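You operate a simulated robot arm through the tools that you are given. There is no shell and no other tool.

The job below is to be done with a simulated two-armed robot. You get a single attempt, and the scene is never put back.

## Task
Wipe up the spill on the top of the folding table with the yellow washcloth and put it back.

The check looks at the end state, three seconds after you hand in, the way a careful person would. Anything else that was tipped, shoved, dropped, spilled or broken makes it a failure.

## Robot
Two 6-joint arms with three-finger grippers on one trunk, on a base that moves. Base frame: it is fixed to the floor where the robot stands at the start and does not move with it; the origin is under the middle of the robot, x ahead of it, y to its left, z up. Readings come in mm, degrees, newtons and seconds.
The left shoulder is at the start at [21, 170, 1433], the right one opposite. With the tool pointing down near the work surface each hand reaches from about 240 to 520 mm from the robot's upright axis, wherever it stands, measured 20 degrees to its own side. Places, roughly: yellow washcloth [-250, 2750, 750]. Payload 2.2 kg a hand.
The TCP of each hand is the grasp point between the finger pads, 25 mm short of the fingertips. In the tool frame z runs along the fingers and y along their closing line. The gripper opens to 104 mm; its body begins 74 mm behind the TCP.
Orientation is that of the tool frame in the base frame, as [roll, pitch, yaw] about the fixed x, y, z axes, in that order (R = Rz(yaw) Ry(pitch) Rx(roll)). With the fingers straight down and closing along the base's y, the tool's x points along the base's -x, its y along +y and its z along -z.

## Interface
- The arms move only by the tool apply_moves. It takes "left_plan", "right_plan" or both (then of equal length, played together; a hand with none holds still); each is a list of rows, each a list of 7 numbers: the shift along the base's x, y, z in units of 20 mm (1.0 is 20 mm), then the turn, a rotation vector about the base's x, y, z in units of 5 degrees (1.0 is 5 degrees), then the closure in counts, from 0 (fully open) to 255 (shut). In form: [[dx, dy, dz, ax, ay, az, claw], ...]. A call has 1 to 20 rows; each row shifts and turns the commanded pose from where the row before left it. A call with a number of a shift or a turn outside -1 to 1 is refused whole. Rows are played at 5 a second. More than 50 mm and 8.6 degrees between two rows, or a gripper value outside its range, and nothing of the call is played. A pose out of reach is approached as far as the arm can. The call stops where the force on the tool passes 40 N (or 10 N more than at its start, if that is more) or the arm is blocked; 0.2 s more then pass. Each finger travels about 72 mm/s and halts on what it meets, pressing with about 42 N; the grip force reading is that of the motor and also rises with nothing between the fingers. The clock runs only during rows and for 0.2 s after the last one: add rows that do not move to give the fingers time. The reply holds the time, the measured pose of the TCP, the force on the tool along the base axes, the opening and the grip force, in the units named above and with some noise, with the torque about the TCP (base axes, N m) and any sound that the robot's microphone picked up.
- Cameras (640 x 400 px; columns grow to the right, rows downward): "scene" is now at [164.2, 7.3, 1318.9]; the picture's right is [0.18, -0.98, -0.00], its down [-0.64, -0.12, -0.76] and it looks along [0.74, 0.14, -0.65] (base axes); focal length 280 px, centre (320, 200). "left" rides on the left gripper at [82, -3, -104] in its tool frame; the picture's right is [0.04, 1.00, 0.00], its down [-0.75, 0.03, -0.66] and it looks along [-0.66, 0.03, 0.75] (tool axes); focal length 256 px, centre (320, 200). "right" rides on the right gripper at [82, 3, -104] in its tool frame; the picture's right is [-0.04, 1.00, 0.00], its down [-0.75, -0.03, -0.66] and it looks along [-0.66, -0.03, 0.75] (tool axes); focal length 256 px, centre (320, 200). There is no depth. A picture from a camera that has moved, and an enlarged one, comes with that camera's place and axes in the base frame and with its lens. The place of the scene camera against the robot may be out by one fixed shift of up to 18 mm in any direction.
- get_image(camera): a new picture of that camera. The clock stands still meanwhile.
- lift_body(by): moves the trunk up (or, below 0, down) by that many mm; the arms and the scene camera ride with it, the base frame stays. It gives what a move gives, with no picture.
- drive_base(legs): drives the robot by 1 to 6 legs, each [ahead, left, turn to the left] in mm, mm and degrees, along the robot's own axes; the way and the turn of a leg run together, so that a leg with both is an arc; at most 1500 mm and 180 degrees a leg. The arms and the cameras ride along, it lands a little off, and it stops where it bumps. It gives what a move gives.
- aim_head(pan, tilt): turns the head with the scene camera to pan (to the left, within 60 degrees either way) and tilt (down, from -29 to 69), counted from straight ahead of the robot (the tilt from the chest, where the trunk bows). It gives what a move gives.
- zoom(camera, box): a new picture of the part [left, top, right, bottom] of that camera's present view, enlarged. The clock stands still meanwhile.
- close_job(): hands the job in; it is judged then, once.

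Places have to be worked out from the pictures, the camera data and where the tool is seen. Open the grippers and draw the arms clear of the work before you hand the job in, unless the task says otherwise.

The tools are called after "Request:" as a command line: name --argument value ..., lists and objects as JSON in quotes. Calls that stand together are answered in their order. apply_moves: Moves the arms, as the interface text tells. Its arguments: {"type":"object","properties":{"left_plan":{"type":"array","items":{"type":"array","items":{"type":"number"}}},"right_plan":{"type":"array","items":{"type":"array","items":{"type":"number"}}}},"required":[]} The other tools are called the same way: lift_body (by) moves the trunk up or down; drive_base (legs) drives the base; aim_head (pan, tilt) turns the head that bears the scene camera; get_image (camera) takes a picture; zoom (camera, box) takes an enlarged picture of a part of a camera's view; close_job () hands the job in.

At the start:

```text
clock: 0.0
left_tool_pos: [478.3, 216.3, 981.8]
left_ee_rot: [180.0, 0.0, 180.0]
left_force: [0.1, -0.2, -0.2]
left_wrist_torque: [-0.03, -0.02, 0.0]
left_grip_width: 104.4
left_grip_force: 0.2
right_tool_pos: [548.3, -196.2, 949.7]
right_ee_rot: [180.0, 0.0, 180.0]
right_force: [-1.1, 0.0, -0.7]
right_wrist_torque: [-0.02, 0.01, -0.01]
right_grip_width: 104.1
right_grip_force: 0.0
trunk travel left (down, up): [-625.0, 117.0]
robot x, y, heading: [-3.8, 1.5, -0.1]
head pan, tilt (commanded): [10.4, 40.8]
```

scene: 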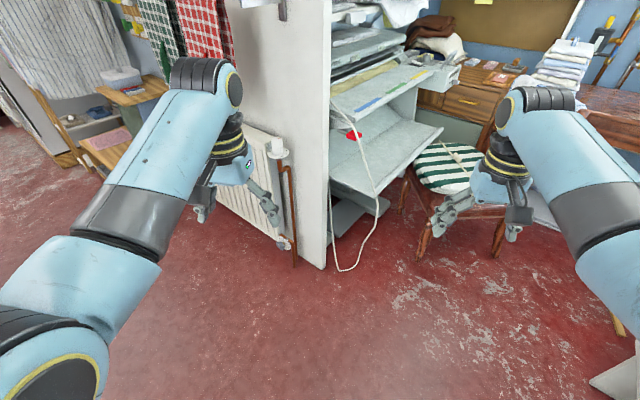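
right: 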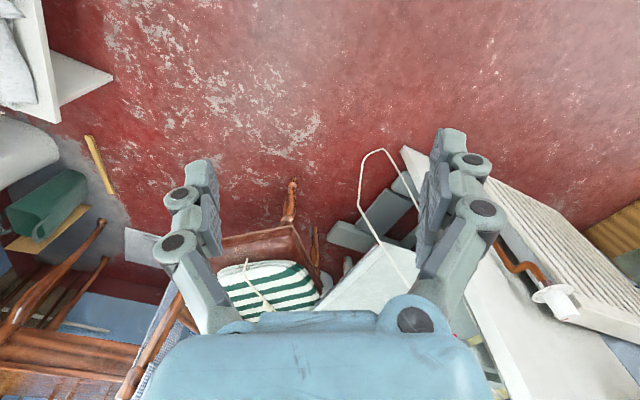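
left: 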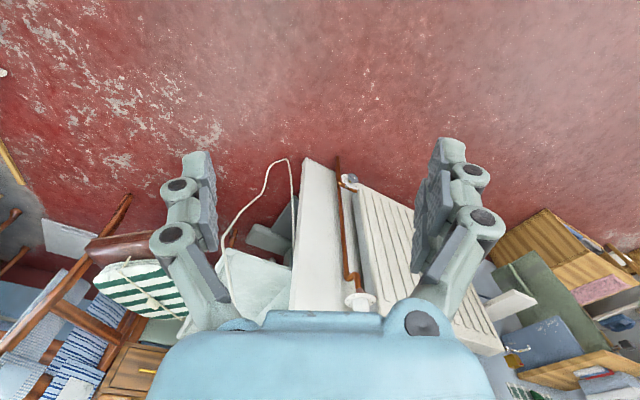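

The first pictures show no folding table or washcloth ahead; the cloth should be about 2.75 m to my left. I turn the head left to look.

Request:
aim_head --pan 60 --tilt 20

```text
clock: 1.2
left_tool_pos: [477.5, 216.6, 981.9]
left_ee_rot: [180.0, 0.0, -180.0]
left_force: [0.3, -0.2, -0.6]
left_wrist_torque: [0.02, 0.02, 0.01]
left_grip_width: 104.1
left_grip_force: 0.0
right_tool_pos: [549.0, -195.4, 949.8]
right_ee_rot: [180.0, 0.0, -180.0]
right_force: [-0.1, 0.5, 0.1]
right_wrist_torque: [0.02, 0.02, -0.01]
right_grip_width: 104.1
right_grip_force: 0.0
trunk travel left (down, up): [-625.0, 117.0]
robot x, y, heading: [-0.5, -0.0, 0.3]
head pan, tilt (commanded): [60.0, 20.0]
```

The head is now at pan 60; I take a picture.

Request:
get_image --camera "scene"

```text
taken
camera scene: at [127.7, 72.7, 1351.5], right [0.87, -0.5, 0.0], down [-0.17, -0.3, -0.94], along [0.47, 0.81, -0.34], focal length 280 px, centre (320, 200)
```

scene: 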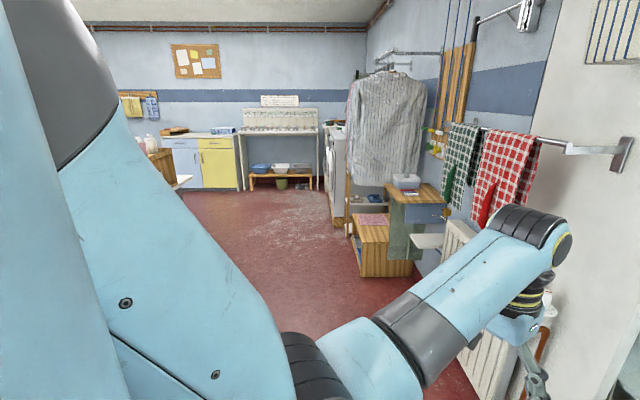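

The room opens behind the left arm, and the cloth's direction is hidden by that arm. I turn the base 40 degrees left in place, since the floor around looks free.

Request:
drive_base --legs '[[0, 0, 40]]'

Request:
get_image --camera "scene"

```text
clock: 3.5
left_tool_pos: [224.8, 474.2, 982.8]
left_ee_rot: [-180.0, 0.1, -139.7]
left_force: [-0.3, 0.7, -0.8]
left_wrist_torque: [-0.01, -0.02, -0.01]
left_grip_width: 104.2
left_grip_force: 0.1
right_tool_pos: [545.1, 205.7, 949.7]
right_ee_rot: [180.0, -0.1, -139.7]
right_force: [0.8, 0.0, -0.1]
right_wrist_torque: [-0.01, -0.01, 0.0]
right_grip_width: 104.0
right_grip_force: 0.1
trunk travel left (down, up): [-625.0, 117.0]
robot x, y, heading: [-1.8, -3.8, 40.2]
head pan, tilt (commanded): [60.0, 20.0]
```

```text
taken
camera scene: at [47.5, 129.7, 1351.5], right [0.98, 0.18, 0.0], down [0.06, -0.34, -0.94], along [-0.17, 0.92, -0.34], focal length 280 px, centre (320, 200)
```

scene: 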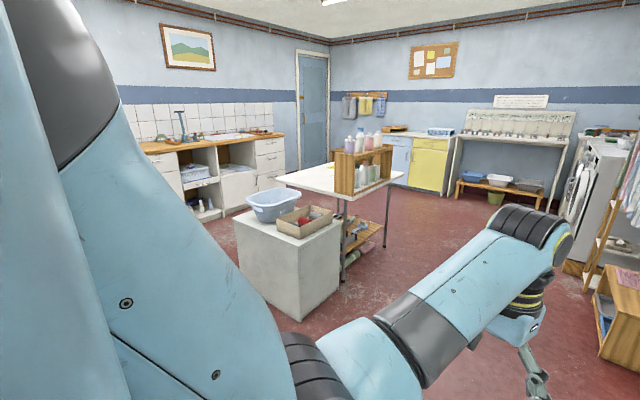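

The table with a bottle shelf stands about 2.6 m away, where the washcloth should be. I enlarge that part of the view.

Request:
zoom --camera "scene" --box '[220, 80, 460, 230]'

Request:
zoom --camera "scene" --box '[220, 160, 420, 285]'

```text
2.67 times, centred on (340, 155) of scene
camera zoom: at [47.5, 129.7, 1351.5], right [0.98, 0.18, 0.0], down [0.06, -0.34, -0.94], along [-0.17, 0.92, -0.34], focal length 748 px, centre (267, 320)
```

zoom: 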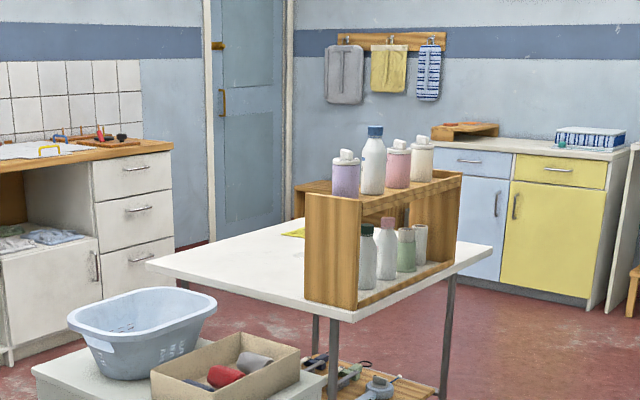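

```text
3.20 times, centred on (320, 222) of scene
camera zoom: at [47.5, 129.7, 1351.5], right [0.98, 0.18, 0.0], down [0.06, -0.34, -0.94], along [-0.17, 0.92, -0.34], focal length 897 px, centre (320, 128)
```

zoom: 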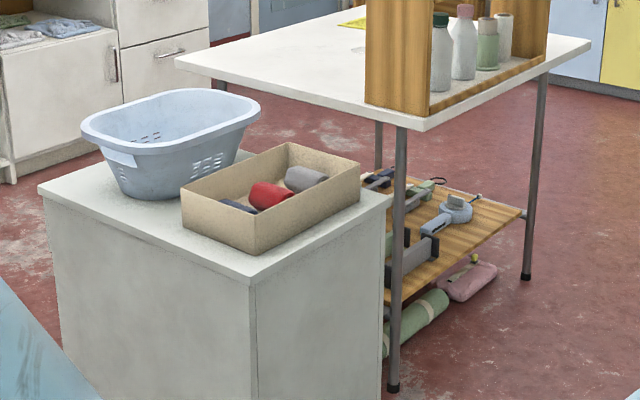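

The cloth lies on the far part of the table top, behind the bottle shelf, and the spill is not visible from here. I raise the trunk for a better view and arm clearance, turn to heading 90, and drive up the open aisle on the right of the table.

Request:
lift_body --by 110

Request:
drive_base --legs '[[0, 0, 50]]'

Request:
aim_head --pan 0 --tilt 25

Request:
get_image --camera "scene"

```text
clock: 4.9
left_tool_pos: [225.1, 474.2, 1092.2]
left_ee_rot: [180.0, -0.1, -139.7]
left_force: [-0.3, -0.1, 0.0]
left_wrist_torque: [0.03, 0.02, 0.01]
left_grip_width: 104.0
left_grip_force: 0.0
right_tool_pos: [545.7, 206.6, 1059.6]
right_ee_rot: [180.0, -0.1, -139.7]
right_force: [-0.7, -0.4, 0.8]
right_wrist_torque: [-0.01, 0.01, 0.02]
right_grip_width: 103.7
right_grip_force: 0.1
trunk travel left (down, up): [-735.0, 7.0]
robot x, y, heading: [0.9, 3.0, 40.2]
head pan, tilt (commanded): [60.0, 20.0]
```

```text
clock: 7.5
left_tool_pos: [-222.3, 475.3, 1092.5]
left_ee_rot: [180.0, 0.0, -89.4]
left_force: [-0.3, -0.2, 0.0]
left_wrist_torque: [0.02, -0.04, 0.0]
left_grip_width: 104.0
left_grip_force: 0.1
right_tool_pos: [189.1, 551.8, 1059.5]
right_ee_rot: [-179.9, -0.1, -89.4]
right_force: [0.0, 0.0, -0.6]
right_wrist_torque: [0.0, -0.04, 0.0]
right_grip_width: 104.1
right_grip_force: 0.1
trunk travel left (down, up): [-735.0, 7.0]
robot x, y, heading: [-2.9, 0.4, 90.6]
head pan, tilt (commanded): [60.0, 20.0]
```

```text
clock: 8.8
left_tool_pos: [-221.4, 475.0, 1092.1]
left_ee_rot: [180.0, 0.1, -89.3]
left_force: [0.1, 0.6, -0.2]
left_wrist_torque: [0.0, 0.02, -0.01]
left_grip_width: 103.8
left_grip_force: 0.0
right_tool_pos: [190.4, 551.3, 1059.5]
right_ee_rot: [-180.0, 0.1, -89.3]
right_force: [-0.2, 0.2, -0.6]
right_wrist_torque: [0.0, 0.0, -0.02]
right_grip_width: 104.0
right_grip_force: 0.0
trunk travel left (down, up): [-735.0, 7.0]
robot x, y, heading: [-0.6, -1.0, 90.7]
head pan, tilt (commanded): [0.0, 25.0]
```

```text
taken
camera scene: at [8.2, 154.8, 1453.6], right [1.0, 0.01, 0.0], down [0.01, -0.42, -0.91], along [-0.01, 0.91, -0.42], focal length 280 px, centre (320, 200)
```

scene: 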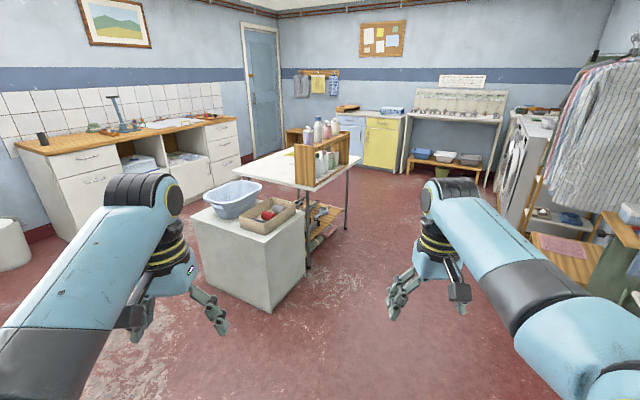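

The right-hand aisle is open in this view. I enlarge the table before driving.

Request:
zoom --camera "scene" --box '[200, 100, 392, 220]'

Request:
drive_base --legs '[[1150, -550, 0]]'

Request:
get_image --camera "scene"

```text
3.33 times, centred on (296, 160) of scene
camera zoom: at [8.2, 154.8, 1453.6], right [1.0, 0.01, 0.0], down [0.01, -0.42, -0.91], along [-0.01, 0.91, -0.42], focal length 934 px, centre (400, 333)
```

zoom: 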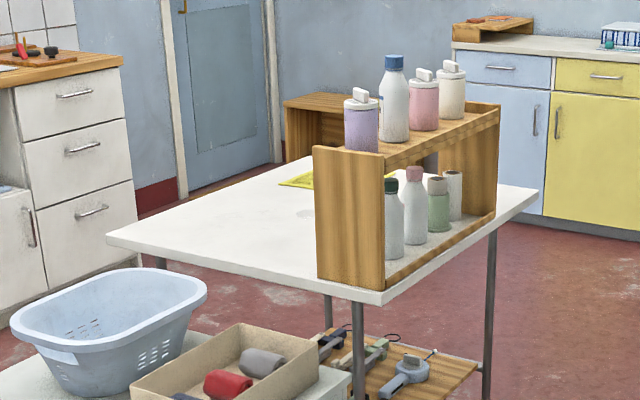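

```text
clock: 15.2
left_tool_pos: [310.5, 1609.3, 1092.3]
left_ee_rot: [-180.0, 0.0, -88.7]
left_force: [-0.9, 1.4, -0.2]
left_wrist_torque: [0.01, 0.0, 0.0]
left_grip_width: 103.8
left_grip_force: 0.0
right_tool_pos: [720.9, 1690.8, 1059.8]
right_ee_rot: [180.0, 0.0, -88.7]
right_force: [-0.2, 0.4, 0.3]
right_wrist_torque: [-0.01, -0.01, 0.02]
right_grip_width: 104.2
right_grip_force: 0.0
trunk travel left (down, up): [-735.0, 7.0]
robot x, y, heading: [535.6, 1137.6, 91.1]
head pan, tilt (commanded): [0.0, 25.0]
```

```text
taken
camera scene: at [543.9, 1291.7, 1453.6], right [1.0, 0.02, 0.0], down [0.01, -0.42, -0.91], along [-0.02, 0.91, -0.42], focal length 280 px, centre (320, 200)
```

scene: 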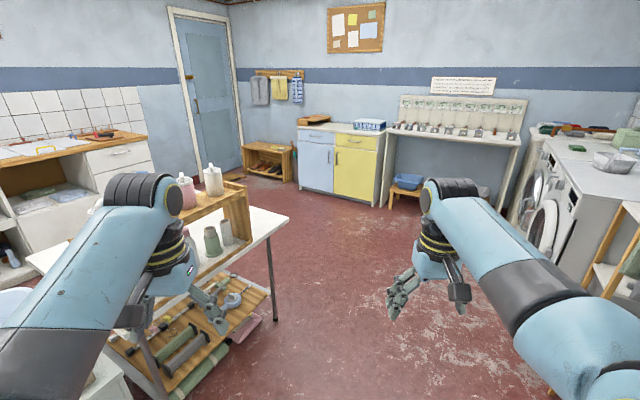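

The right corner of the table works out at about (350, 2610), so the aisle past it is wide. I drive on along it to about (850, 3200), past the table's far end.

Request:
drive_base --legs '[[1000, -310, 0], [1060, 0, 0]]'

Request:
aim_head --pan 55 --tilt 25

Request:
get_image --camera "scene"

```text
clock: 25.6
left_tool_pos: [597.2, 3679.6, 1091.9]
left_ee_rot: [-179.9, -0.1, -89.3]
left_force: [0.2, 0.5, 0.0]
left_wrist_torque: [-0.03, 0.0, 0.0]
left_grip_width: 104.2
left_grip_force: 0.0
right_tool_pos: [1010.1, 3756.3, 1060.7]
right_ee_rot: [180.0, -0.1, -89.4]
right_force: [-0.2, 1.0, 0.1]
right_wrist_torque: [0.0, -0.01, 0.01]
right_grip_width: 103.8
right_grip_force: 0.1
trunk travel left (down, up): [-735.0, 7.0]
robot x, y, heading: [820.9, 3202.9, 90.6]
head pan, tilt (commanded): [0.0, 25.0]
```

```text
clock: 26.9
left_tool_pos: [595.3, 3678.5, 1092.6]
left_ee_rot: [179.9, 0.1, -89.3]
left_force: [0.1, -0.7, 0.1]
left_wrist_torque: [0.0, 0.01, 0.02]
left_grip_width: 104.1
left_grip_force: 0.2
right_tool_pos: [1008.8, 3755.1, 1059.3]
right_ee_rot: [-179.9, 0.0, -89.4]
right_force: [1.1, 0.0, 0.4]
right_wrist_torque: [-0.03, -0.01, 0.0]
right_grip_width: 103.9
right_grip_force: 0.1
trunk travel left (down, up): [-735.0, 7.0]
robot x, y, heading: [819.3, 3202.5, 90.6]
head pan, tilt (commanded): [55.0, 25.0]
```

```text
taken
camera scene: at [752.0, 3318.9, 1453.6], right [0.57, 0.82, 0.0], down [0.35, -0.24, -0.91], along [-0.75, 0.51, -0.42], focal length 280 px, centre (320, 200)
```

scene: 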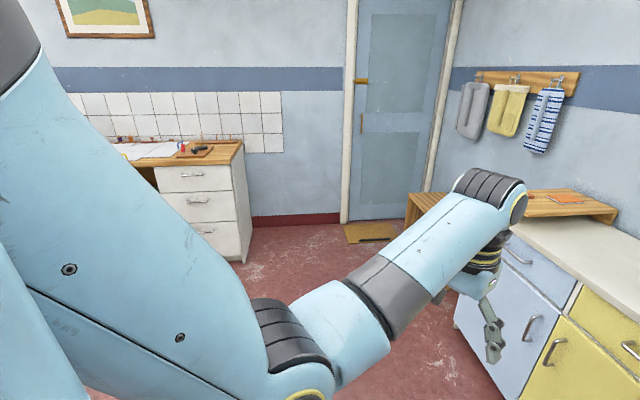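

Space to the far wall is ample. I turn left in place to face the counter (heading about 180) and look at the table with the head panned left.

Request:
drive_base --legs '[[0, 0, 90]]'

Request:
get_image --camera "scene"

```text
clock: 31.1
left_tool_pos: [347.2, 2975.1, 1093.5]
left_ee_rot: [180.0, 0.0, 1.6]
left_force: [0.1, -0.1, -0.7]
left_wrist_torque: [0.01, 0.02, 0.0]
left_grip_width: 103.9
left_grip_force: 0.0
right_tool_pos: [264.0, 3385.4, 1059.3]
right_ee_rot: [180.0, 0.0, 1.5]
right_force: [-0.3, 0.4, 0.6]
right_wrist_torque: [0.0, -0.01, 0.02]
right_grip_width: 104.0
right_grip_force: 0.1
trunk travel left (down, up): [-735.0, 7.0]
robot x, y, heading: [816.1, 3205.3, -178.2]
head pan, tilt (commanded): [55.0, 25.0]
```

```text
taken
camera scene: at [707.4, 3117.3, 1453.6], right [-0.83, 0.55, 0.0], down [0.23, 0.35, -0.91], along [-0.5, -0.76, -0.42], focal length 280 px, centre (320, 200)
```

scene: 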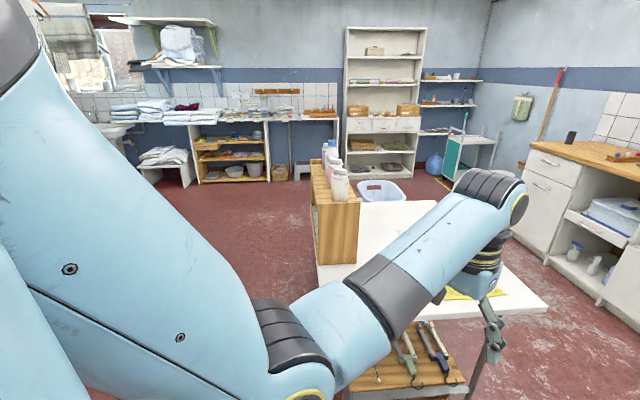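

I can now place the table's far corner at about (-298, 2953); table, counter and walls are all turned about -28° in my frame, leaving a ~1.2 m gap between table and counter. I drive around the far end at a distance, to about (-410, 4030).

Request:
drive_base --legs '[[0, -700, 0], [1200, -160, 0]]'

Request:
get_image --camera "scene"

```text
clock: 40.7
left_tool_pos: [-874.6, 3810.6, 1093.4]
left_ee_rot: [-179.9, 0.0, 1.2]
left_force: [-0.6, 0.4, 0.0]
left_wrist_torque: [0.02, 0.0, 0.02]
left_grip_width: 104.1
left_grip_force: 0.0
right_tool_pos: [-955.4, 4223.3, 1060.1]
right_ee_rot: [-180.0, 0.0, 1.2]
right_force: [0.1, 0.3, 0.4]
right_wrist_torque: [-0.02, -0.04, -0.01]
right_grip_width: 104.0
right_grip_force: 0.1
trunk travel left (down, up): [-735.0, 7.0]
robot x, y, heading: [-403.4, 4034.8, -178.9]
head pan, tilt (commanded): [55.0, 25.0]
```

```text
taken
camera scene: at [-514.1, 3951.4, 1453.6], right [-0.83, 0.56, 0.0], down [0.24, 0.35, -0.91], along [-0.5, -0.75, -0.42], focal length 280 px, centre (320, 200)
```

scene: 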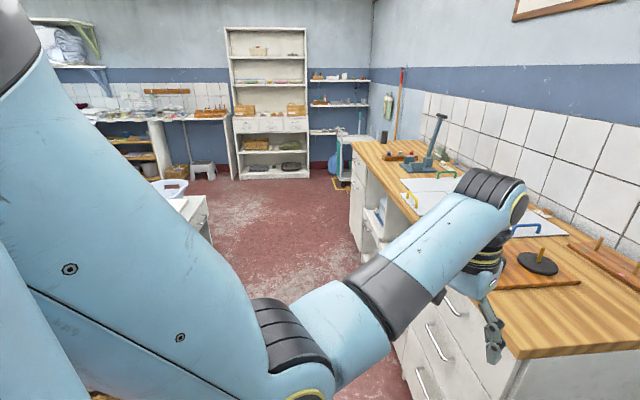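

I am at (-403, 4035), with the counter corner near (-1090, 3860) below arm height. I turn left 151° to face along the table's short direction (heading about -28°).

Request:
drive_base --legs '[[0, 0, 151]]'

Request:
aim_head --pan -40 --tilt 35

Request:
get_image --camera "scene"

```text
clock: 47.4
left_tool_pos: [121.0, 4015.2, 1093.2]
left_ee_rot: [-180.0, 0.0, 153.3]
left_force: [0.0, 0.7, 0.2]
left_wrist_torque: [0.03, -0.04, 0.01]
left_grip_width: 104.0
left_grip_force: 0.0
right_tool_pos: [-1.4, 3615.8, 1059.6]
right_ee_rot: [-180.0, -0.1, 153.3]
right_force: [-0.6, 0.4, -0.2]
right_wrist_torque: [0.01, 0.02, -0.01]
right_grip_width: 103.7
right_grip_force: 0.0
trunk travel left (down, up): [-735.0, 7.0]
robot x, y, heading: [-399.3, 4040.7, -26.7]
head pan, tilt (commanded): [55.0, 25.0]
```

```text
clock: 49.1
left_tool_pos: [122.0, 4015.9, 1092.5]
left_ee_rot: [179.9, 0.0, 153.3]
left_force: [0.4, -0.4, 0.3]
left_wrist_torque: [0.0, 0.04, -0.01]
left_grip_width: 104.1
left_grip_force: 0.1
right_tool_pos: [0.2, 3615.3, 1060.1]
right_ee_rot: [180.0, 0.0, 153.2]
right_force: [0.1, -0.5, 0.3]
right_wrist_torque: [0.02, 0.03, 0.01]
right_grip_width: 104.2
right_grip_force: 0.2
trunk travel left (down, up): [-735.0, 7.0]
robot x, y, heading: [-404.0, 4036.4, -26.6]
head pan, tilt (commanded): [-40.0, 35.0]
```

```text
taken
camera scene: at [-294.2, 3916.8, 1437.9], right [-0.92, -0.4, 0.0], down [-0.23, 0.53, -0.82], along [0.32, -0.75, -0.57], focal length 280 px, centre (320, 200)
```

scene: 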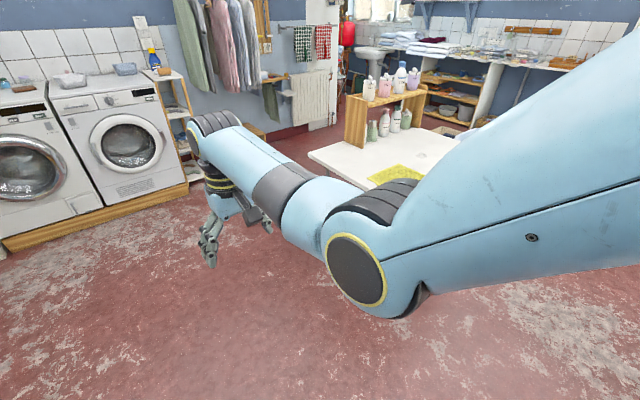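

The table is to my right now. I strafe right with a little backing so I end near its far corner, well off the edge, and then look again.

Request:
drive_base --legs '[[-100, -1000, 0]]'

Request:
aim_head --pan -15 --tilt 35

Request:
get_image --camera "scene"

```text
clock: 54.2
left_tool_pos: [-420.6, 3169.3, 1092.8]
left_ee_rot: [180.0, 0.0, 152.6]
left_force: [-0.6, 0.3, -0.8]
left_wrist_torque: [-0.01, 0.01, 0.03]
left_grip_width: 104.3
left_grip_force: 0.0
right_tool_pos: [-545.1, 2769.3, 1059.3]
right_ee_rot: [179.9, 0.0, 152.7]
right_force: [-0.5, -0.1, -0.5]
right_wrist_torque: [0.0, 0.01, 0.02]
right_grip_width: 104.0
right_grip_force: 0.0
trunk travel left (down, up): [-735.0, 7.0]
robot x, y, heading: [-943.6, 3198.9, -27.2]
head pan, tilt (commanded): [-40.0, 35.0]
```

```text
clock: 55.1
left_tool_pos: [-420.0, 3169.8, 1092.4]
left_ee_rot: [-180.0, -0.1, 152.6]
left_force: [0.5, -0.5, -0.2]
left_wrist_torque: [0.0, 0.01, -0.02]
left_grip_width: 104.0
left_grip_force: 0.2
right_tool_pos: [-545.9, 2769.7, 1059.3]
right_ee_rot: [180.0, 0.0, 152.6]
right_force: [-0.6, 0.6, 0.3]
right_wrist_torque: [-0.01, -0.01, 0.0]
right_grip_width: 104.2
right_grip_force: 0.0
trunk travel left (down, up): [-735.0, 7.0]
robot x, y, heading: [-943.1, 3198.4, -27.4]
head pan, tilt (commanded): [-15.0, 35.0]
```

```text
taken
camera scene: at [-805.6, 3097.1, 1437.9], right [-0.67, -0.74, 0.0], down [-0.42, 0.39, -0.82], along [0.6, -0.55, -0.57], focal length 280 px, centre (320, 200)
```

scene: 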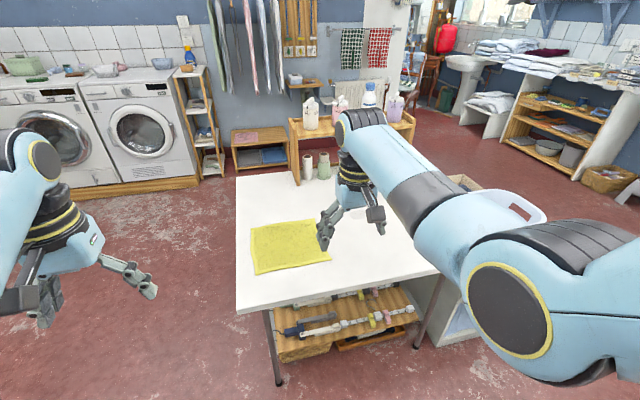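

The yellow washcloth lies flat on the table top near the far corner; the spill is likely behind the right hand in this view. I enlarge the table and also look down at my own base for its footprint.

Request:
zoom --camera "scene" --box '[220, 110, 460, 260]'

Request:
zoom --camera "scene" --box '[220, 200, 460, 350]'

Request:
get_image --camera "right"

Request:
aim_head --pan 0 --tilt 69

Request:
get_image --camera "scene"

```text
2.67 times, centred on (340, 185) of scene
camera zoom: at [-805.6, 3097.1, 1437.9], right [-0.67, -0.74, 0.0], down [-0.42, 0.39, -0.82], along [0.6, -0.55, -0.57], focal length 748 px, centre (267, 240)
```

zoom: 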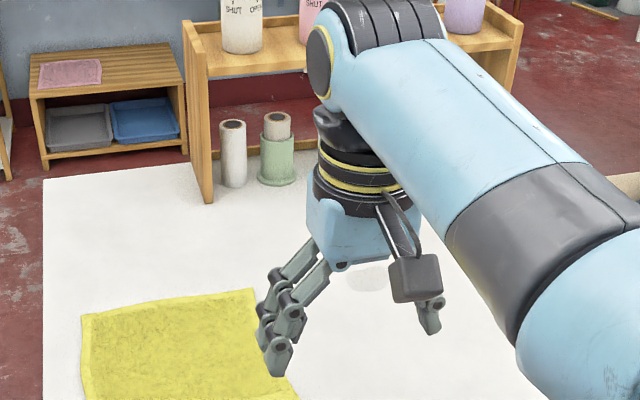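

```text
2.67 times, centred on (340, 275) of scene
camera zoom: at [-805.6, 3097.1, 1437.9], right [-0.67, -0.74, 0.0], down [-0.42, 0.39, -0.82], along [0.6, -0.55, -0.57], focal length 748 px, centre (267, 0)
```

zoom: 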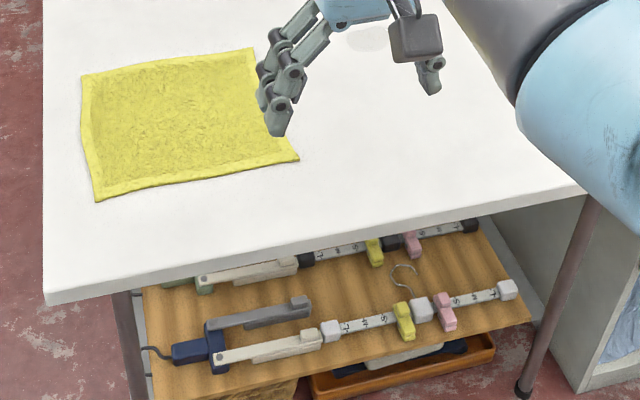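

```text
taken
camera right: at [-616.3, 2810.2, 1163.5], right [0.5, 0.87, 0.0], down [0.66, -0.37, 0.66], along [0.57, -0.32, -0.75], focal length 256 px, centre (320, 200)
```

right: 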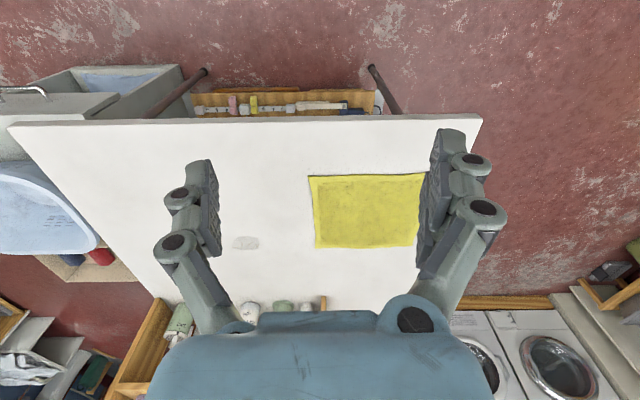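

```text
clock: 56.1
left_tool_pos: [-420.3, 3169.6, 1092.5]
left_ee_rot: [-179.9, 0.1, 152.6]
left_force: [0.3, 0.4, -0.7]
left_wrist_torque: [-0.02, 0.02, 0.0]
left_grip_width: 103.7
left_grip_force: 0.1
right_tool_pos: [-546.0, 2771.4, 1059.6]
right_ee_rot: [179.9, 0.0, 152.6]
right_force: [-0.7, 0.2, 1.0]
right_wrist_torque: [0.04, -0.02, 0.0]
right_grip_width: 104.2
right_grip_force: 0.1
trunk travel left (down, up): [-735.0, 7.0]
robot x, y, heading: [-941.5, 3196.2, -27.2]
head pan, tilt (commanded): [0.0, 68.8]
```

```text
taken
camera scene: at [-820.9, 3130.7, 1394.2], right [-0.46, -0.89, 0.0], down [-0.83, 0.43, -0.36], along [0.32, -0.17, -0.93], focal length 280 px, centre (320, 200)
```

scene: 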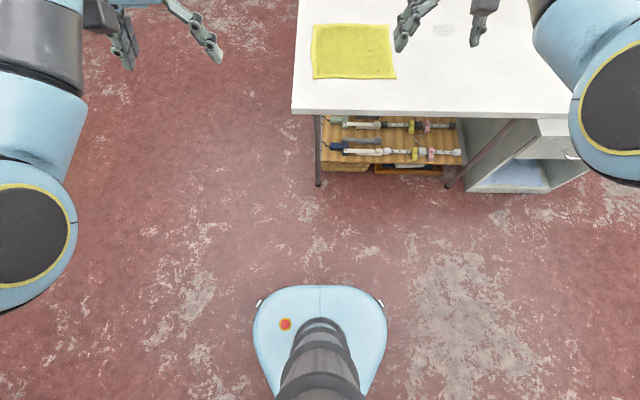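

The spill shows as a faint grey patch near (-255, 2390), and the cloth is about a 235 mm square centred near (-200, 2705). My base front is only ~230 mm ahead of my axis, so I can stand close to this edge; I enlarge both things before approaching.

Request:
zoom --camera "right" --box '[200, 190, 328, 270]'

Request:
zoom --camera "right" --box '[290, 150, 450, 250]'

Request:
zoom --camera "scene" --box '[280, 0, 520, 150]'

```text
5.00 times, centred on (264, 230) of right
camera zoom: at [-616.4, 2810.1, 1163.4], right [0.5, 0.87, 0.0], down [0.66, -0.37, 0.66], along [0.57, -0.32, -0.75], focal length 1280 px, centre (600, 50)
```

zoom: 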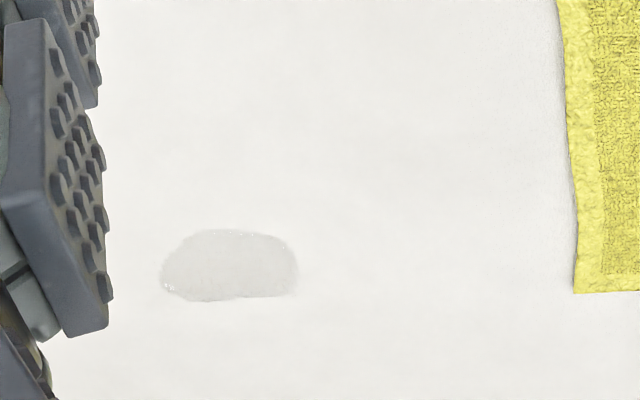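

```text
4.00 times, centred on (370, 200) of right
camera zoom: at [-616.4, 2810.1, 1163.4], right [0.5, 0.87, 0.0], down [0.66, -0.37, 0.66], along [0.57, -0.32, -0.75], focal length 1024 px, centre (120, 200)
```

zoom: 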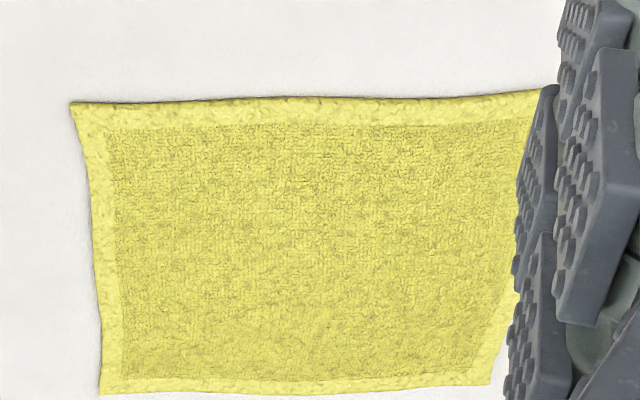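

```text
2.67 times, centred on (400, 75) of scene
camera zoom: at [-820.9, 3130.7, 1394.2], right [-0.46, -0.89, 0.0], down [-0.83, 0.43, -0.36], along [0.32, -0.17, -0.93], focal length 748 px, centre (107, 533)
```

zoom: 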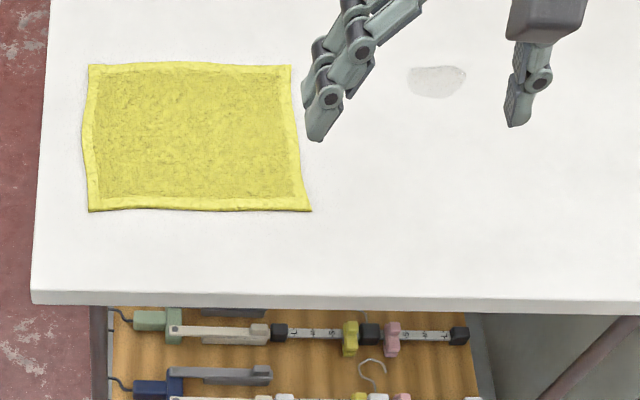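

The spill is roughly 70 x 60 mm. I drive closer to the edge, lined up between cloth and spill, stopping short to re-measure the base clearance.

Request:
drive_base --legs '[[360, -186, 0]]'

Request:
get_image --camera "scene"

Request:
get_image --camera "right"

```text
clock: 58.6
left_tool_pos: [-189.7, 2837.1, 1092.4]
left_ee_rot: [180.0, 0.0, 152.3]
left_force: [-1.0, 0.0, -0.4]
left_wrist_torque: [0.0, -0.02, 0.04]
left_grip_width: 104.2
left_grip_force: 0.0
right_tool_pos: [-317.9, 2439.8, 1060.6]
right_ee_rot: [-179.9, 0.0, 152.3]
right_force: [-0.2, 0.1, -0.2]
right_wrist_torque: [0.0, 0.03, -0.01]
right_grip_width: 104.3
right_grip_force: 0.1
trunk travel left (down, up): [-735.0, 7.0]
robot x, y, heading: [-713.6, 2866.7, -27.7]
head pan, tilt (commanded): [0.0, 68.8]
```

```text
taken
camera scene: at [-589.8, 2801.1, 1394.2], right [-0.46, -0.89, 0.0], down [-0.83, 0.43, -0.36], along [0.32, -0.17, -0.93], focal length 280 px, centre (320, 200)
```

scene: 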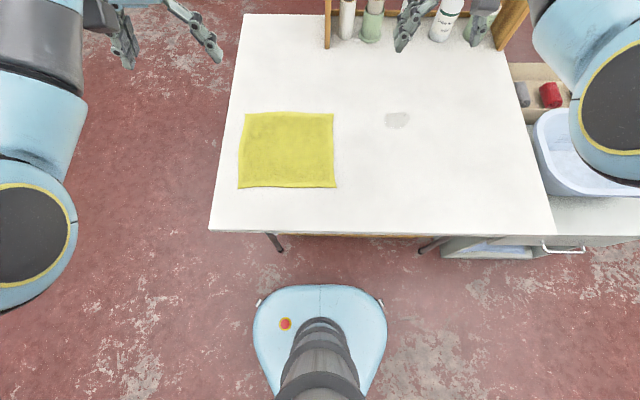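

```text
taken
camera right: at [-386.7, 2479.6, 1163.2], right [0.5, 0.87, 0.0], down [0.65, -0.38, 0.66], along [0.57, -0.33, -0.76], focal length 256 px, centre (320, 200)
```

right: 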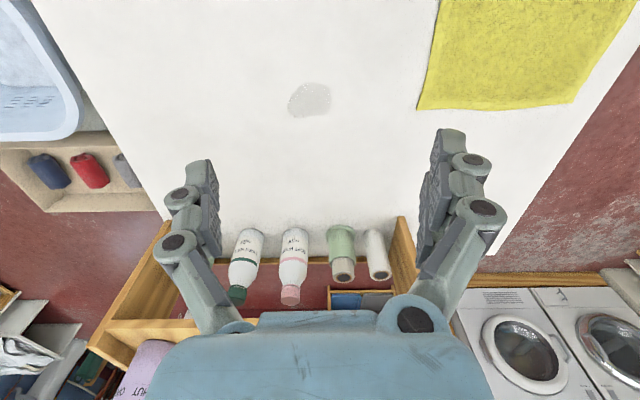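

From the wrist camera the spill is centred near (-263, 2389) and the cloth near (-201, 2694); the table legs are ~400 mm ahead of my axis, the base front ~235. I drive 110 mm ahead, which leaves over 50 mm to the legs, and raise the left hand out of the way.

Request:
drive_base --legs '[[108, 0, 0]]'

Request:
apply_moves --left_plan '[[0, 0, 1, 0, 0, 0, 0], [0, 0, 1, 0, 0, 0, 0], [0, 0, 1, 0, 0, 0, 0], [0, 0, 1, 0, 0, 0, 0], [0, 0, 1, 0, 0, 0, 0], [0, 0, 1, 0, 0, 0, 0], [0, 0, 1, 0, 0, 0, 0], [0, 0, 1, 0, 0, 0, 0]]'

Request:
get_image --camera "scene"

```text
clock: 59.8
left_tool_pos: [-92.9, 2787.8, 1092.4]
left_ee_rot: [180.0, 0.0, 152.3]
left_force: [0.6, 0.0, 0.1]
left_wrist_torque: [0.0, 0.04, 0.0]
left_grip_width: 104.1
left_grip_force: 0.0
right_tool_pos: [-221.3, 2389.0, 1058.2]
right_ee_rot: [-179.9, -0.1, 152.3]
right_force: [-0.1, -0.5, -0.4]
right_wrist_torque: [0.01, 0.03, 0.0]
right_grip_width: 103.9
right_grip_force: 0.0
trunk travel left (down, up): [-735.0, 7.0]
robot x, y, heading: [-618.9, 2817.7, -27.9]
head pan, tilt (commanded): [0.0, 68.8]
```

```text
clock: 61.6
left_tool_pos: [-50.1, 2755.2, 1167.2]
left_ee_rot: [179.9, 0.0, 152.4]
left_force: [-0.5, -0.4, -0.5]
left_wrist_torque: [-0.01, 0.01, 0.02]
left_grip_width: 104.4
left_grip_force: 0.1
left hand out of reach, approached as far as the arm can: row 3, 4, 5, 6, 7, 8
right_tool_pos: [-221.6, 2389.6, 1059.3]
right_ee_rot: [-180.0, -0.1, 152.3]
right_force: [0.1, -0.7, 0.1]
right_wrist_torque: [0.01, 0.02, -0.01]
right_grip_width: 103.8
right_grip_force: 0.1
trunk travel left (down, up): [-735.0, 7.0]
robot x, y, heading: [-616.7, 2817.9, -27.5]
head pan, tilt (commanded): [0.0, 68.8]
```

```text
taken
camera scene: at [-494.4, 2751.1, 1394.1], right [-0.46, -0.89, 0.0], down [-0.83, 0.43, -0.36], along [0.32, -0.17, -0.93], focal length 280 px, centre (320, 200)
```

scene: 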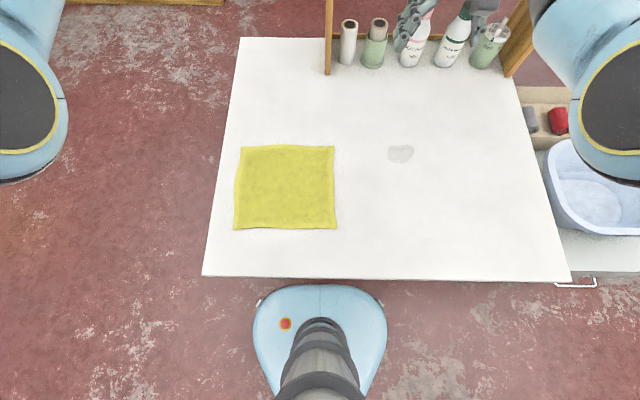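

The left hand could only rise to 1167 and drifted outward over the table. I move it sideways to the left and a bit down, clear of where the right hand will work.

Request:
apply_moves --left_plan '[[0.465, 0.885, -0.4, 0, 0, 0, 0], [0.465, 0.885, -0.4, 0, 0, 0, 0], [0.465, 0.885, -0.4, 0, 0, 0, 0], [0.465, 0.885, -0.4, 0, 0, 0, 0], [0.465, 0.885, -0.4, 0, 0, 0, 0], [0.465, 0.885, -0.4, 0, 0, 0, 0], [0.465, 0.885, -0.4, 0, 0, 0, 0], [0.465, 0.885, -0.4, 0, 0, 0, 0]]'

```text
clock: 63.4
left_tool_pos: [26.1, 2897.3, 1102.0]
left_ee_rot: [-179.9, 0.0, 152.2]
left_force: [-0.5, 0.2, -0.4]
left_wrist_torque: [-0.05, 0.02, 0.01]
left_grip_width: 104.1
left_grip_force: 0.1
right_tool_pos: [-220.9, 2389.5, 1060.1]
right_ee_rot: [-179.9, -0.1, 152.3]
right_force: [-0.2, -0.8, 0.8]
right_wrist_torque: [0.0, -0.01, -0.01]
right_grip_width: 103.9
right_grip_force: 0.1
trunk travel left (down, up): [-735.0, 7.0]
robot x, y, heading: [-616.0, 2816.6, -27.8]
head pan, tilt (commanded): [0.0, 68.8]
```

The left hand is now mostly off the table's far end. I pull it back a bit and then lower the trunk 230 mm, bringing the right fingertips to about 60 mm above the table top.

Request:
apply_moves --left_plan '[[-0.885, 0.465, 0, 0, 0, 0, 0], [-0.885, 0.465, 0, 0, 0, 0, 0], [-0.885, 0.465, 0, 0, 0, 0, 0], [-0.885, 0.465, 0, 0, 0, 0, 0]]'

Request:
lift_body --by -230

Request:
get_image --camera "right"

Request:
get_image --camera "scene"

```text
clock: 64.4
left_tool_pos: [-46.4, 2935.6, 1102.9]
left_ee_rot: [180.0, 0.0, 152.3]
left_force: [0.4, 0.9, 0.3]
left_wrist_torque: [-0.01, 0.0, 0.01]
left_grip_width: 104.1
left_grip_force: 0.1
right_tool_pos: [-222.4, 2389.8, 1060.9]
right_ee_rot: [180.0, 0.1, 152.3]
right_force: [0.9, -0.3, -0.6]
right_wrist_torque: [-0.04, -0.03, 0.01]
right_grip_width: 104.1
right_grip_force: 0.1
trunk travel left (down, up): [-735.0, 7.0]
robot x, y, heading: [-620.0, 2817.8, -27.6]
head pan, tilt (commanded): [0.0, 68.8]
```

```text
clock: 66.8
left_tool_pos: [-46.7, 2934.1, 871.7]
left_ee_rot: [-180.0, 0.0, 152.3]
left_force: [0.8, 0.2, 0.7]
left_wrist_torque: [0.01, -0.02, 0.01]
left_grip_width: 103.7
left_grip_force: 0.0
right_tool_pos: [-221.6, 2389.8, 830.3]
right_ee_rot: [-179.9, 0.0, 152.3]
right_force: [0.2, -0.6, -0.4]
right_wrist_torque: [0.02, 0.01, 0.0]
right_grip_width: 104.0
right_grip_force: 0.0
trunk travel left (down, up): [-505.0, 237.0]
robot x, y, heading: [-621.2, 2816.6, -27.6]
head pan, tilt (commanded): [0.0, 68.8]
```

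```text
taken
camera right: at [-291.8, 2429.9, 933.7], right [0.5, 0.87, 0.0], down [0.65, -0.38, 0.66], along [0.57, -0.33, -0.75], focal length 256 px, centre (320, 200)
```

right: 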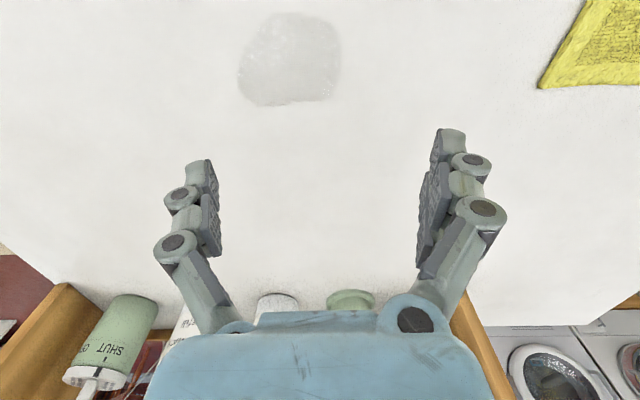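

```text
taken
camera scene: at [-493.4, 2750.9, 1163.0], right [-0.46, -0.89, 0.0], down [-0.83, 0.43, -0.36], along [0.32, -0.17, -0.93], focal length 280 px, centre (320, 200)
```

scene: 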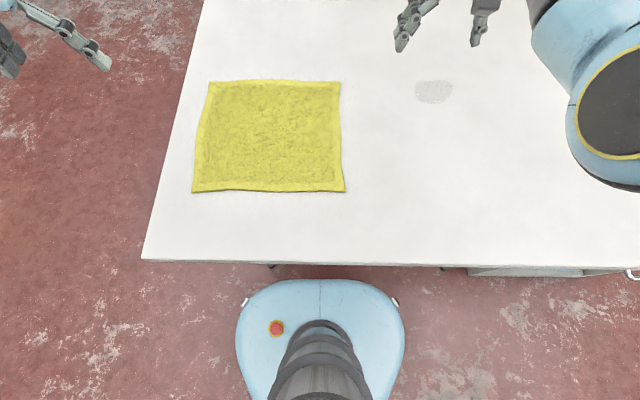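

The spill is confirmed at (-265, 2391), about 68 x 56 mm, and the cloth's far right corner is at (-164, 2533). I move the right hand over the right part of the cloth at this height, closing the fingers to about 60 mm on the way.

Request:
apply_moves --right_plan '[[-0.08, 0.927, 0, 0, 0, 0, 0], [-0.08, 0.927, 0, 0, 0, 0, 30], [-0.08, 0.927, 0, 0, 0, 0, 60], [-0.08, 0.927, 0, 0, 0, 0, 90], [-0.08, 0.927, 0, 0, 0, 0, 110], [-0.08, 0.927, 0, 0, 0, 0, 110], [-0.08, 0.927, 0, 0, 0, 0, 110], [-0.08, 0.927, 0, 0, 0, 0, 110], [-0.08, 0.927, 0, 0, 0, 0, 110], [-0.08, 0.927, 0, 0, 0, 0, 110], [-0.08, 0.927, 0, 0, 0, 0, 110], [-0.08, 0.927, 0, 0, 0, 0, 110], [-0.08, 0.927, 0, 0, 0, 0, 110]]'

Request:
get_image --camera "right"

Request:
get_image --camera "scene"

```text
clock: 68.5
left_tool_pos: [-46.9, 2934.4, 871.6]
left_ee_rot: [179.9, 0.1, 152.4]
left_force: [-0.3, -0.3, 0.1]
left_wrist_torque: [0.0, 0.02, 0.0]
left_grip_width: 103.8
left_grip_force: 0.1
right_tool_pos: [-258.7, 2416.4, 834.0]
right_ee_rot: [-171.2, 2.5, 149.1]
right_force: [0.7, -0.6, -0.1]
right_wrist_torque: [-0.01, 0.02, 0.02]
right_grip_width: 59.1
right_grip_force: 0.0
trunk travel left (down, up): [-505.0, 237.0]
robot x, y, heading: [-615.3, 2817.9, -27.7]
head pan, tilt (commanded): [0.0, 68.8]
stopped in row 8 (right hand): the arm was blocked; the commanded pose is now the measured one
```

```text
taken
camera right: at [-321.4, 2476.4, 932.0], right [0.55, 0.82, -0.15], down [0.66, -0.31, 0.69], along [0.52, -0.48, -0.71], focal length 256 px, centre (320, 200)
```

right: 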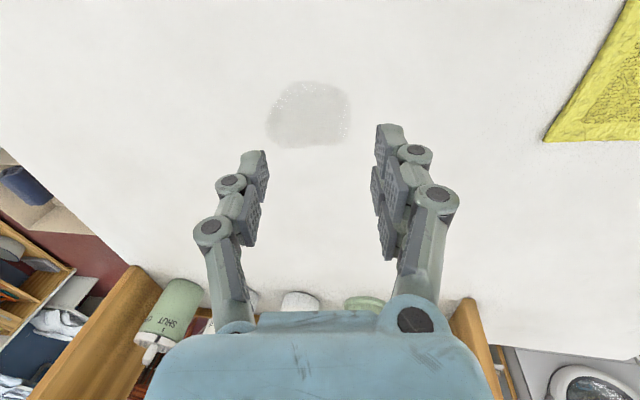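

```text
taken
camera scene: at [-493.5, 2750.8, 1162.9], right [-0.46, -0.89, 0.0], down [-0.83, 0.43, -0.36], along [0.32, -0.17, -0.93], focal length 280 px, centre (320, 200)
```

scene: 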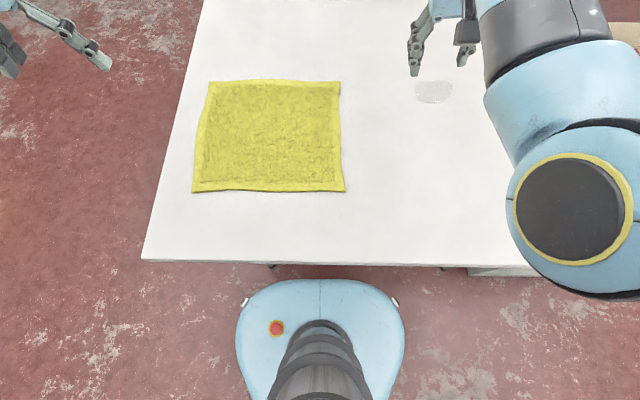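

The call stopped as "blocked" with no tool force, and the scene shows the right elbow hanging low over the table edge. The table and cloth have not moved in the picture; I look at the elbow before doing anything else.

Request:
aim_head --pan -50 --tilt 45

Request:
get_image --camera "scene"

Request:
get_image --camera "left"

```text
clock: 69.7
left_tool_pos: [-46.0, 2935.1, 871.8]
left_ee_rot: [180.0, 0.0, 152.3]
left_force: [-0.4, 0.7, -1.1]
left_wrist_torque: [-0.01, 0.01, 0.0]
left_grip_width: 104.1
left_grip_force: 0.1
right_tool_pos: [-257.2, 2416.0, 833.1]
right_ee_rot: [-171.3, 2.6, 149.2]
right_force: [-0.4, 0.2, 0.4]
right_wrist_torque: [0.0, -0.01, 0.02]
right_grip_width: 59.1
right_grip_force: 0.0
trunk travel left (down, up): [-505.0, 237.0]
robot x, y, heading: [-619.2, 2816.6, -27.5]
head pan, tilt (commanded): [-50.0, 45.0]
```

```text
taken
camera scene: at [-525.4, 2697.4, 1191.7], right [-0.98, -0.21, 0.0], down [-0.15, 0.69, -0.71], along [0.15, -0.69, -0.71], focal length 280 px, centre (320, 200)
```

scene: 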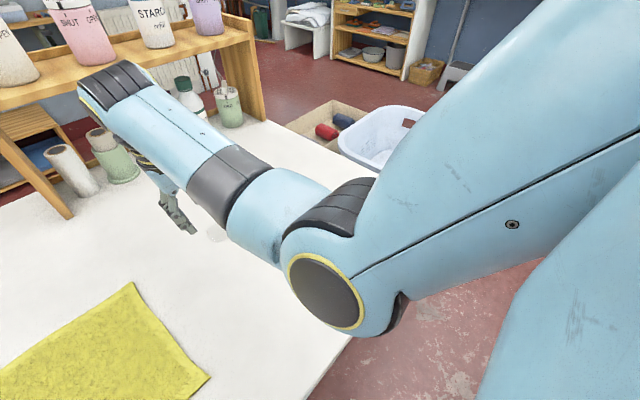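

```text
taken
camera left: at [-120.4, 2969.9, 975.3], right [0.43, 0.9, 0.0], down [0.68, -0.32, 0.66], along [0.59, -0.28, -0.75], focal length 256 px, centre (320, 200)
```

left: 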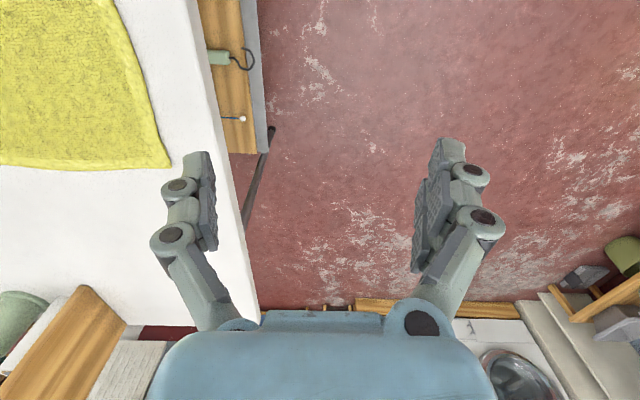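

The elbow hangs low and probably met the table edge, which would explain the block; nothing has shifted. I raise the trunk 120 mm to free it and set the hand's tilt straight again with a small move.

Request:
lift_body --by 120

Request:
get_image --camera "scene"

```text
clock: 71.2
left_tool_pos: [-46.6, 2934.3, 991.7]
left_ee_rot: [179.9, -0.1, 152.2]
left_force: [0.3, -0.6, -0.2]
left_wrist_torque: [0.01, -0.02, 0.0]
left_grip_width: 104.1
left_grip_force: 0.1
right_tool_pos: [-257.9, 2417.9, 953.6]
right_ee_rot: [-171.2, 2.6, 149.1]
right_force: [0.7, -0.1, -0.2]
right_wrist_torque: [0.01, -0.02, 0.0]
right_grip_width: 59.2
right_grip_force: 0.0
trunk travel left (down, up): [-625.0, 117.0]
robot x, y, heading: [-616.4, 2817.7, -27.7]
head pan, tilt (commanded): [-50.0, 45.0]
```

```text
taken
camera scene: at [-526.5, 2697.9, 1312.7], right [-0.98, -0.21, 0.0], down [-0.15, 0.69, -0.71], along [0.15, -0.69, -0.71], focal length 280 px, centre (320, 200)
```

scene: 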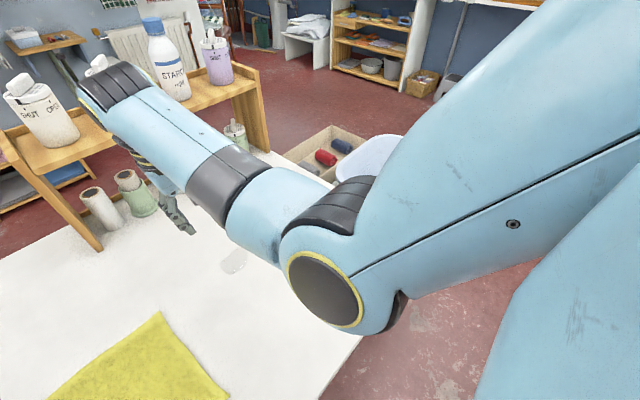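

The trunk is at its starting height now. I straighten the hand and test the first part of the sideways move toward the cloth.

Request:
apply_moves --right_plan '[[0, 0, 0, 0.88, -0.23, 0.3, 110], [0, 0, 0, 0.88, -0.23, 0.3, 110], [0, 0.8, 0, 0, 0, 0, 110], [0, 0.8, 0, 0, 0, 0, 110], [0, 0.8, 0, 0, 0, 0, 110], [0, 0.8, 0, 0, 0, 0, 110]]'

Request:
get_image --camera "scene"

```text
clock: 72.8
left_tool_pos: [-45.4, 2934.5, 991.4]
left_ee_rot: [-179.9, 0.0, 152.3]
left_force: [0.4, -0.2, -0.2]
left_wrist_torque: [0.0, -0.01, 0.01]
left_grip_width: 103.9
left_grip_force: 0.1
right_tool_pos: [-259.5, 2428.9, 966.5]
right_ee_rot: [-175.8, 2.7, 150.4]
right_force: [-0.1, 0.1, -0.7]
right_wrist_torque: [-0.01, -0.01, 0.0]
right_grip_width: 59.3
right_grip_force: 0.0
trunk travel left (down, up): [-625.0, 117.0]
robot x, y, heading: [-615.8, 2818.6, -27.6]
head pan, tilt (commanded): [-50.0, 45.0]
stopped in row 6 (right hand): the arm was blocked; the commanded pose is now the measured one
```

```text
taken
camera scene: at [-526.7, 2697.7, 1312.8], right [-0.98, -0.21, 0.0], down [-0.15, 0.69, -0.71], along [0.15, -0.69, -0.71], focal length 280 px, centre (320, 200)
```

scene: 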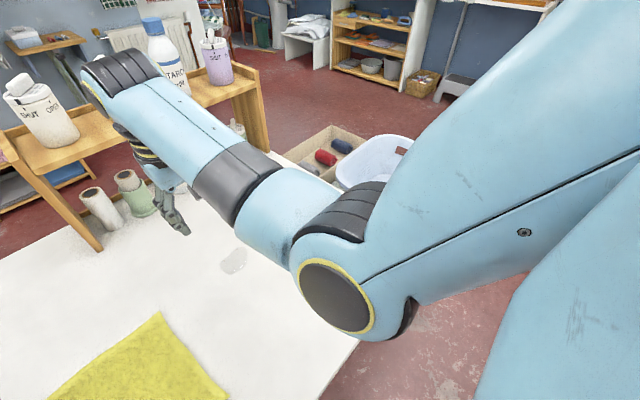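

Still blocked with the trunk higher, so it is not the table but the arm's own limit when the right hand goes inward past about 20° of its side. I test pulling the hand back toward the robot along that same direction.

Request:
apply_moves --right_plan '[[-0.6, 0.655, 0, 0.33, 0, 0, 110], [-0.6, 0.655, 0, 0.33, 0, 0, 110], [-0.6, 0.655, 0, 0.33, 0, 0, 110], [-0.6, 0.655, 0, 0, 0, 0, 110], [-0.6, 0.655, 0, 0, 0, 0, 110], [-0.6, 0.655, 0, 0, 0, 0, 110]]'

Request:
get_image --camera "scene"

```text
clock: 74.2
left_tool_pos: [-46.4, 2933.8, 993.2]
left_ee_rot: [-180.0, 0.1, 152.3]
left_force: [0.0, 0.4, -0.1]
left_wrist_torque: [0.01, 0.0, -0.04]
left_grip_width: 103.8
left_grip_force: 0.1
right_tool_pos: [-359.1, 2436.6, 962.2]
right_ee_rot: [-171.9, 1.3, 149.3]
right_force: [0.1, -0.4, -0.5]
right_wrist_torque: [-0.01, 0.02, 0.0]
right_grip_width: 59.0
right_grip_force: 0.0
trunk travel left (down, up): [-625.0, 117.0]
robot x, y, heading: [-616.5, 2818.0, -27.9]
head pan, tilt (commanded): [-50.0, 45.0]
stopped in row 6 (right hand): the arm was blocked; the commanded pose is now the measured one
```

```text
taken
camera scene: at [-526.8, 2697.9, 1312.8], right [-0.98, -0.21, 0.0], down [-0.15, 0.69, -0.71], along [0.15, -0.69, -0.71], focal length 280 px, centre (320, 200)
```

scene: 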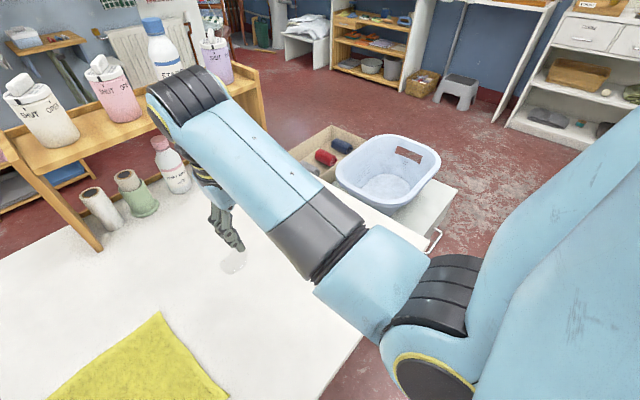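

The hand drifted outward and tilted instead of following. I check whether a pure straightening turn in place works here, to learn which motion is limited.

Request:
apply_moves --right_plan '[[0, 0, 0, 0.8, -0.13, 0.3, 110], [0, 0, 0, 0.8, -0.13, 0.3, 110], [0, 0, 0, 0, 0, 0, 110]]'

```text
clock: 75.0
left_tool_pos: [-46.1, 2934.8, 992.0]
left_ee_rot: [-179.9, 0.0, 152.2]
left_force: [-0.3, -0.2, 0.5]
left_wrist_torque: [0.04, -0.01, -0.04]
left_grip_width: 103.7
left_grip_force: 0.0
right_tool_pos: [-357.9, 2437.4, 961.7]
right_ee_rot: [-179.7, -1.3, 152.5]
right_force: [-0.7, -0.2, 0.4]
right_wrist_torque: [-0.04, 0.02, 0.01]
right_grip_width: 59.1
right_grip_force: 0.0
trunk travel left (down, up): [-625.0, 117.0]
robot x, y, heading: [-617.7, 2819.3, -27.8]
head pan, tilt (commanded): [-50.0, 45.0]
```

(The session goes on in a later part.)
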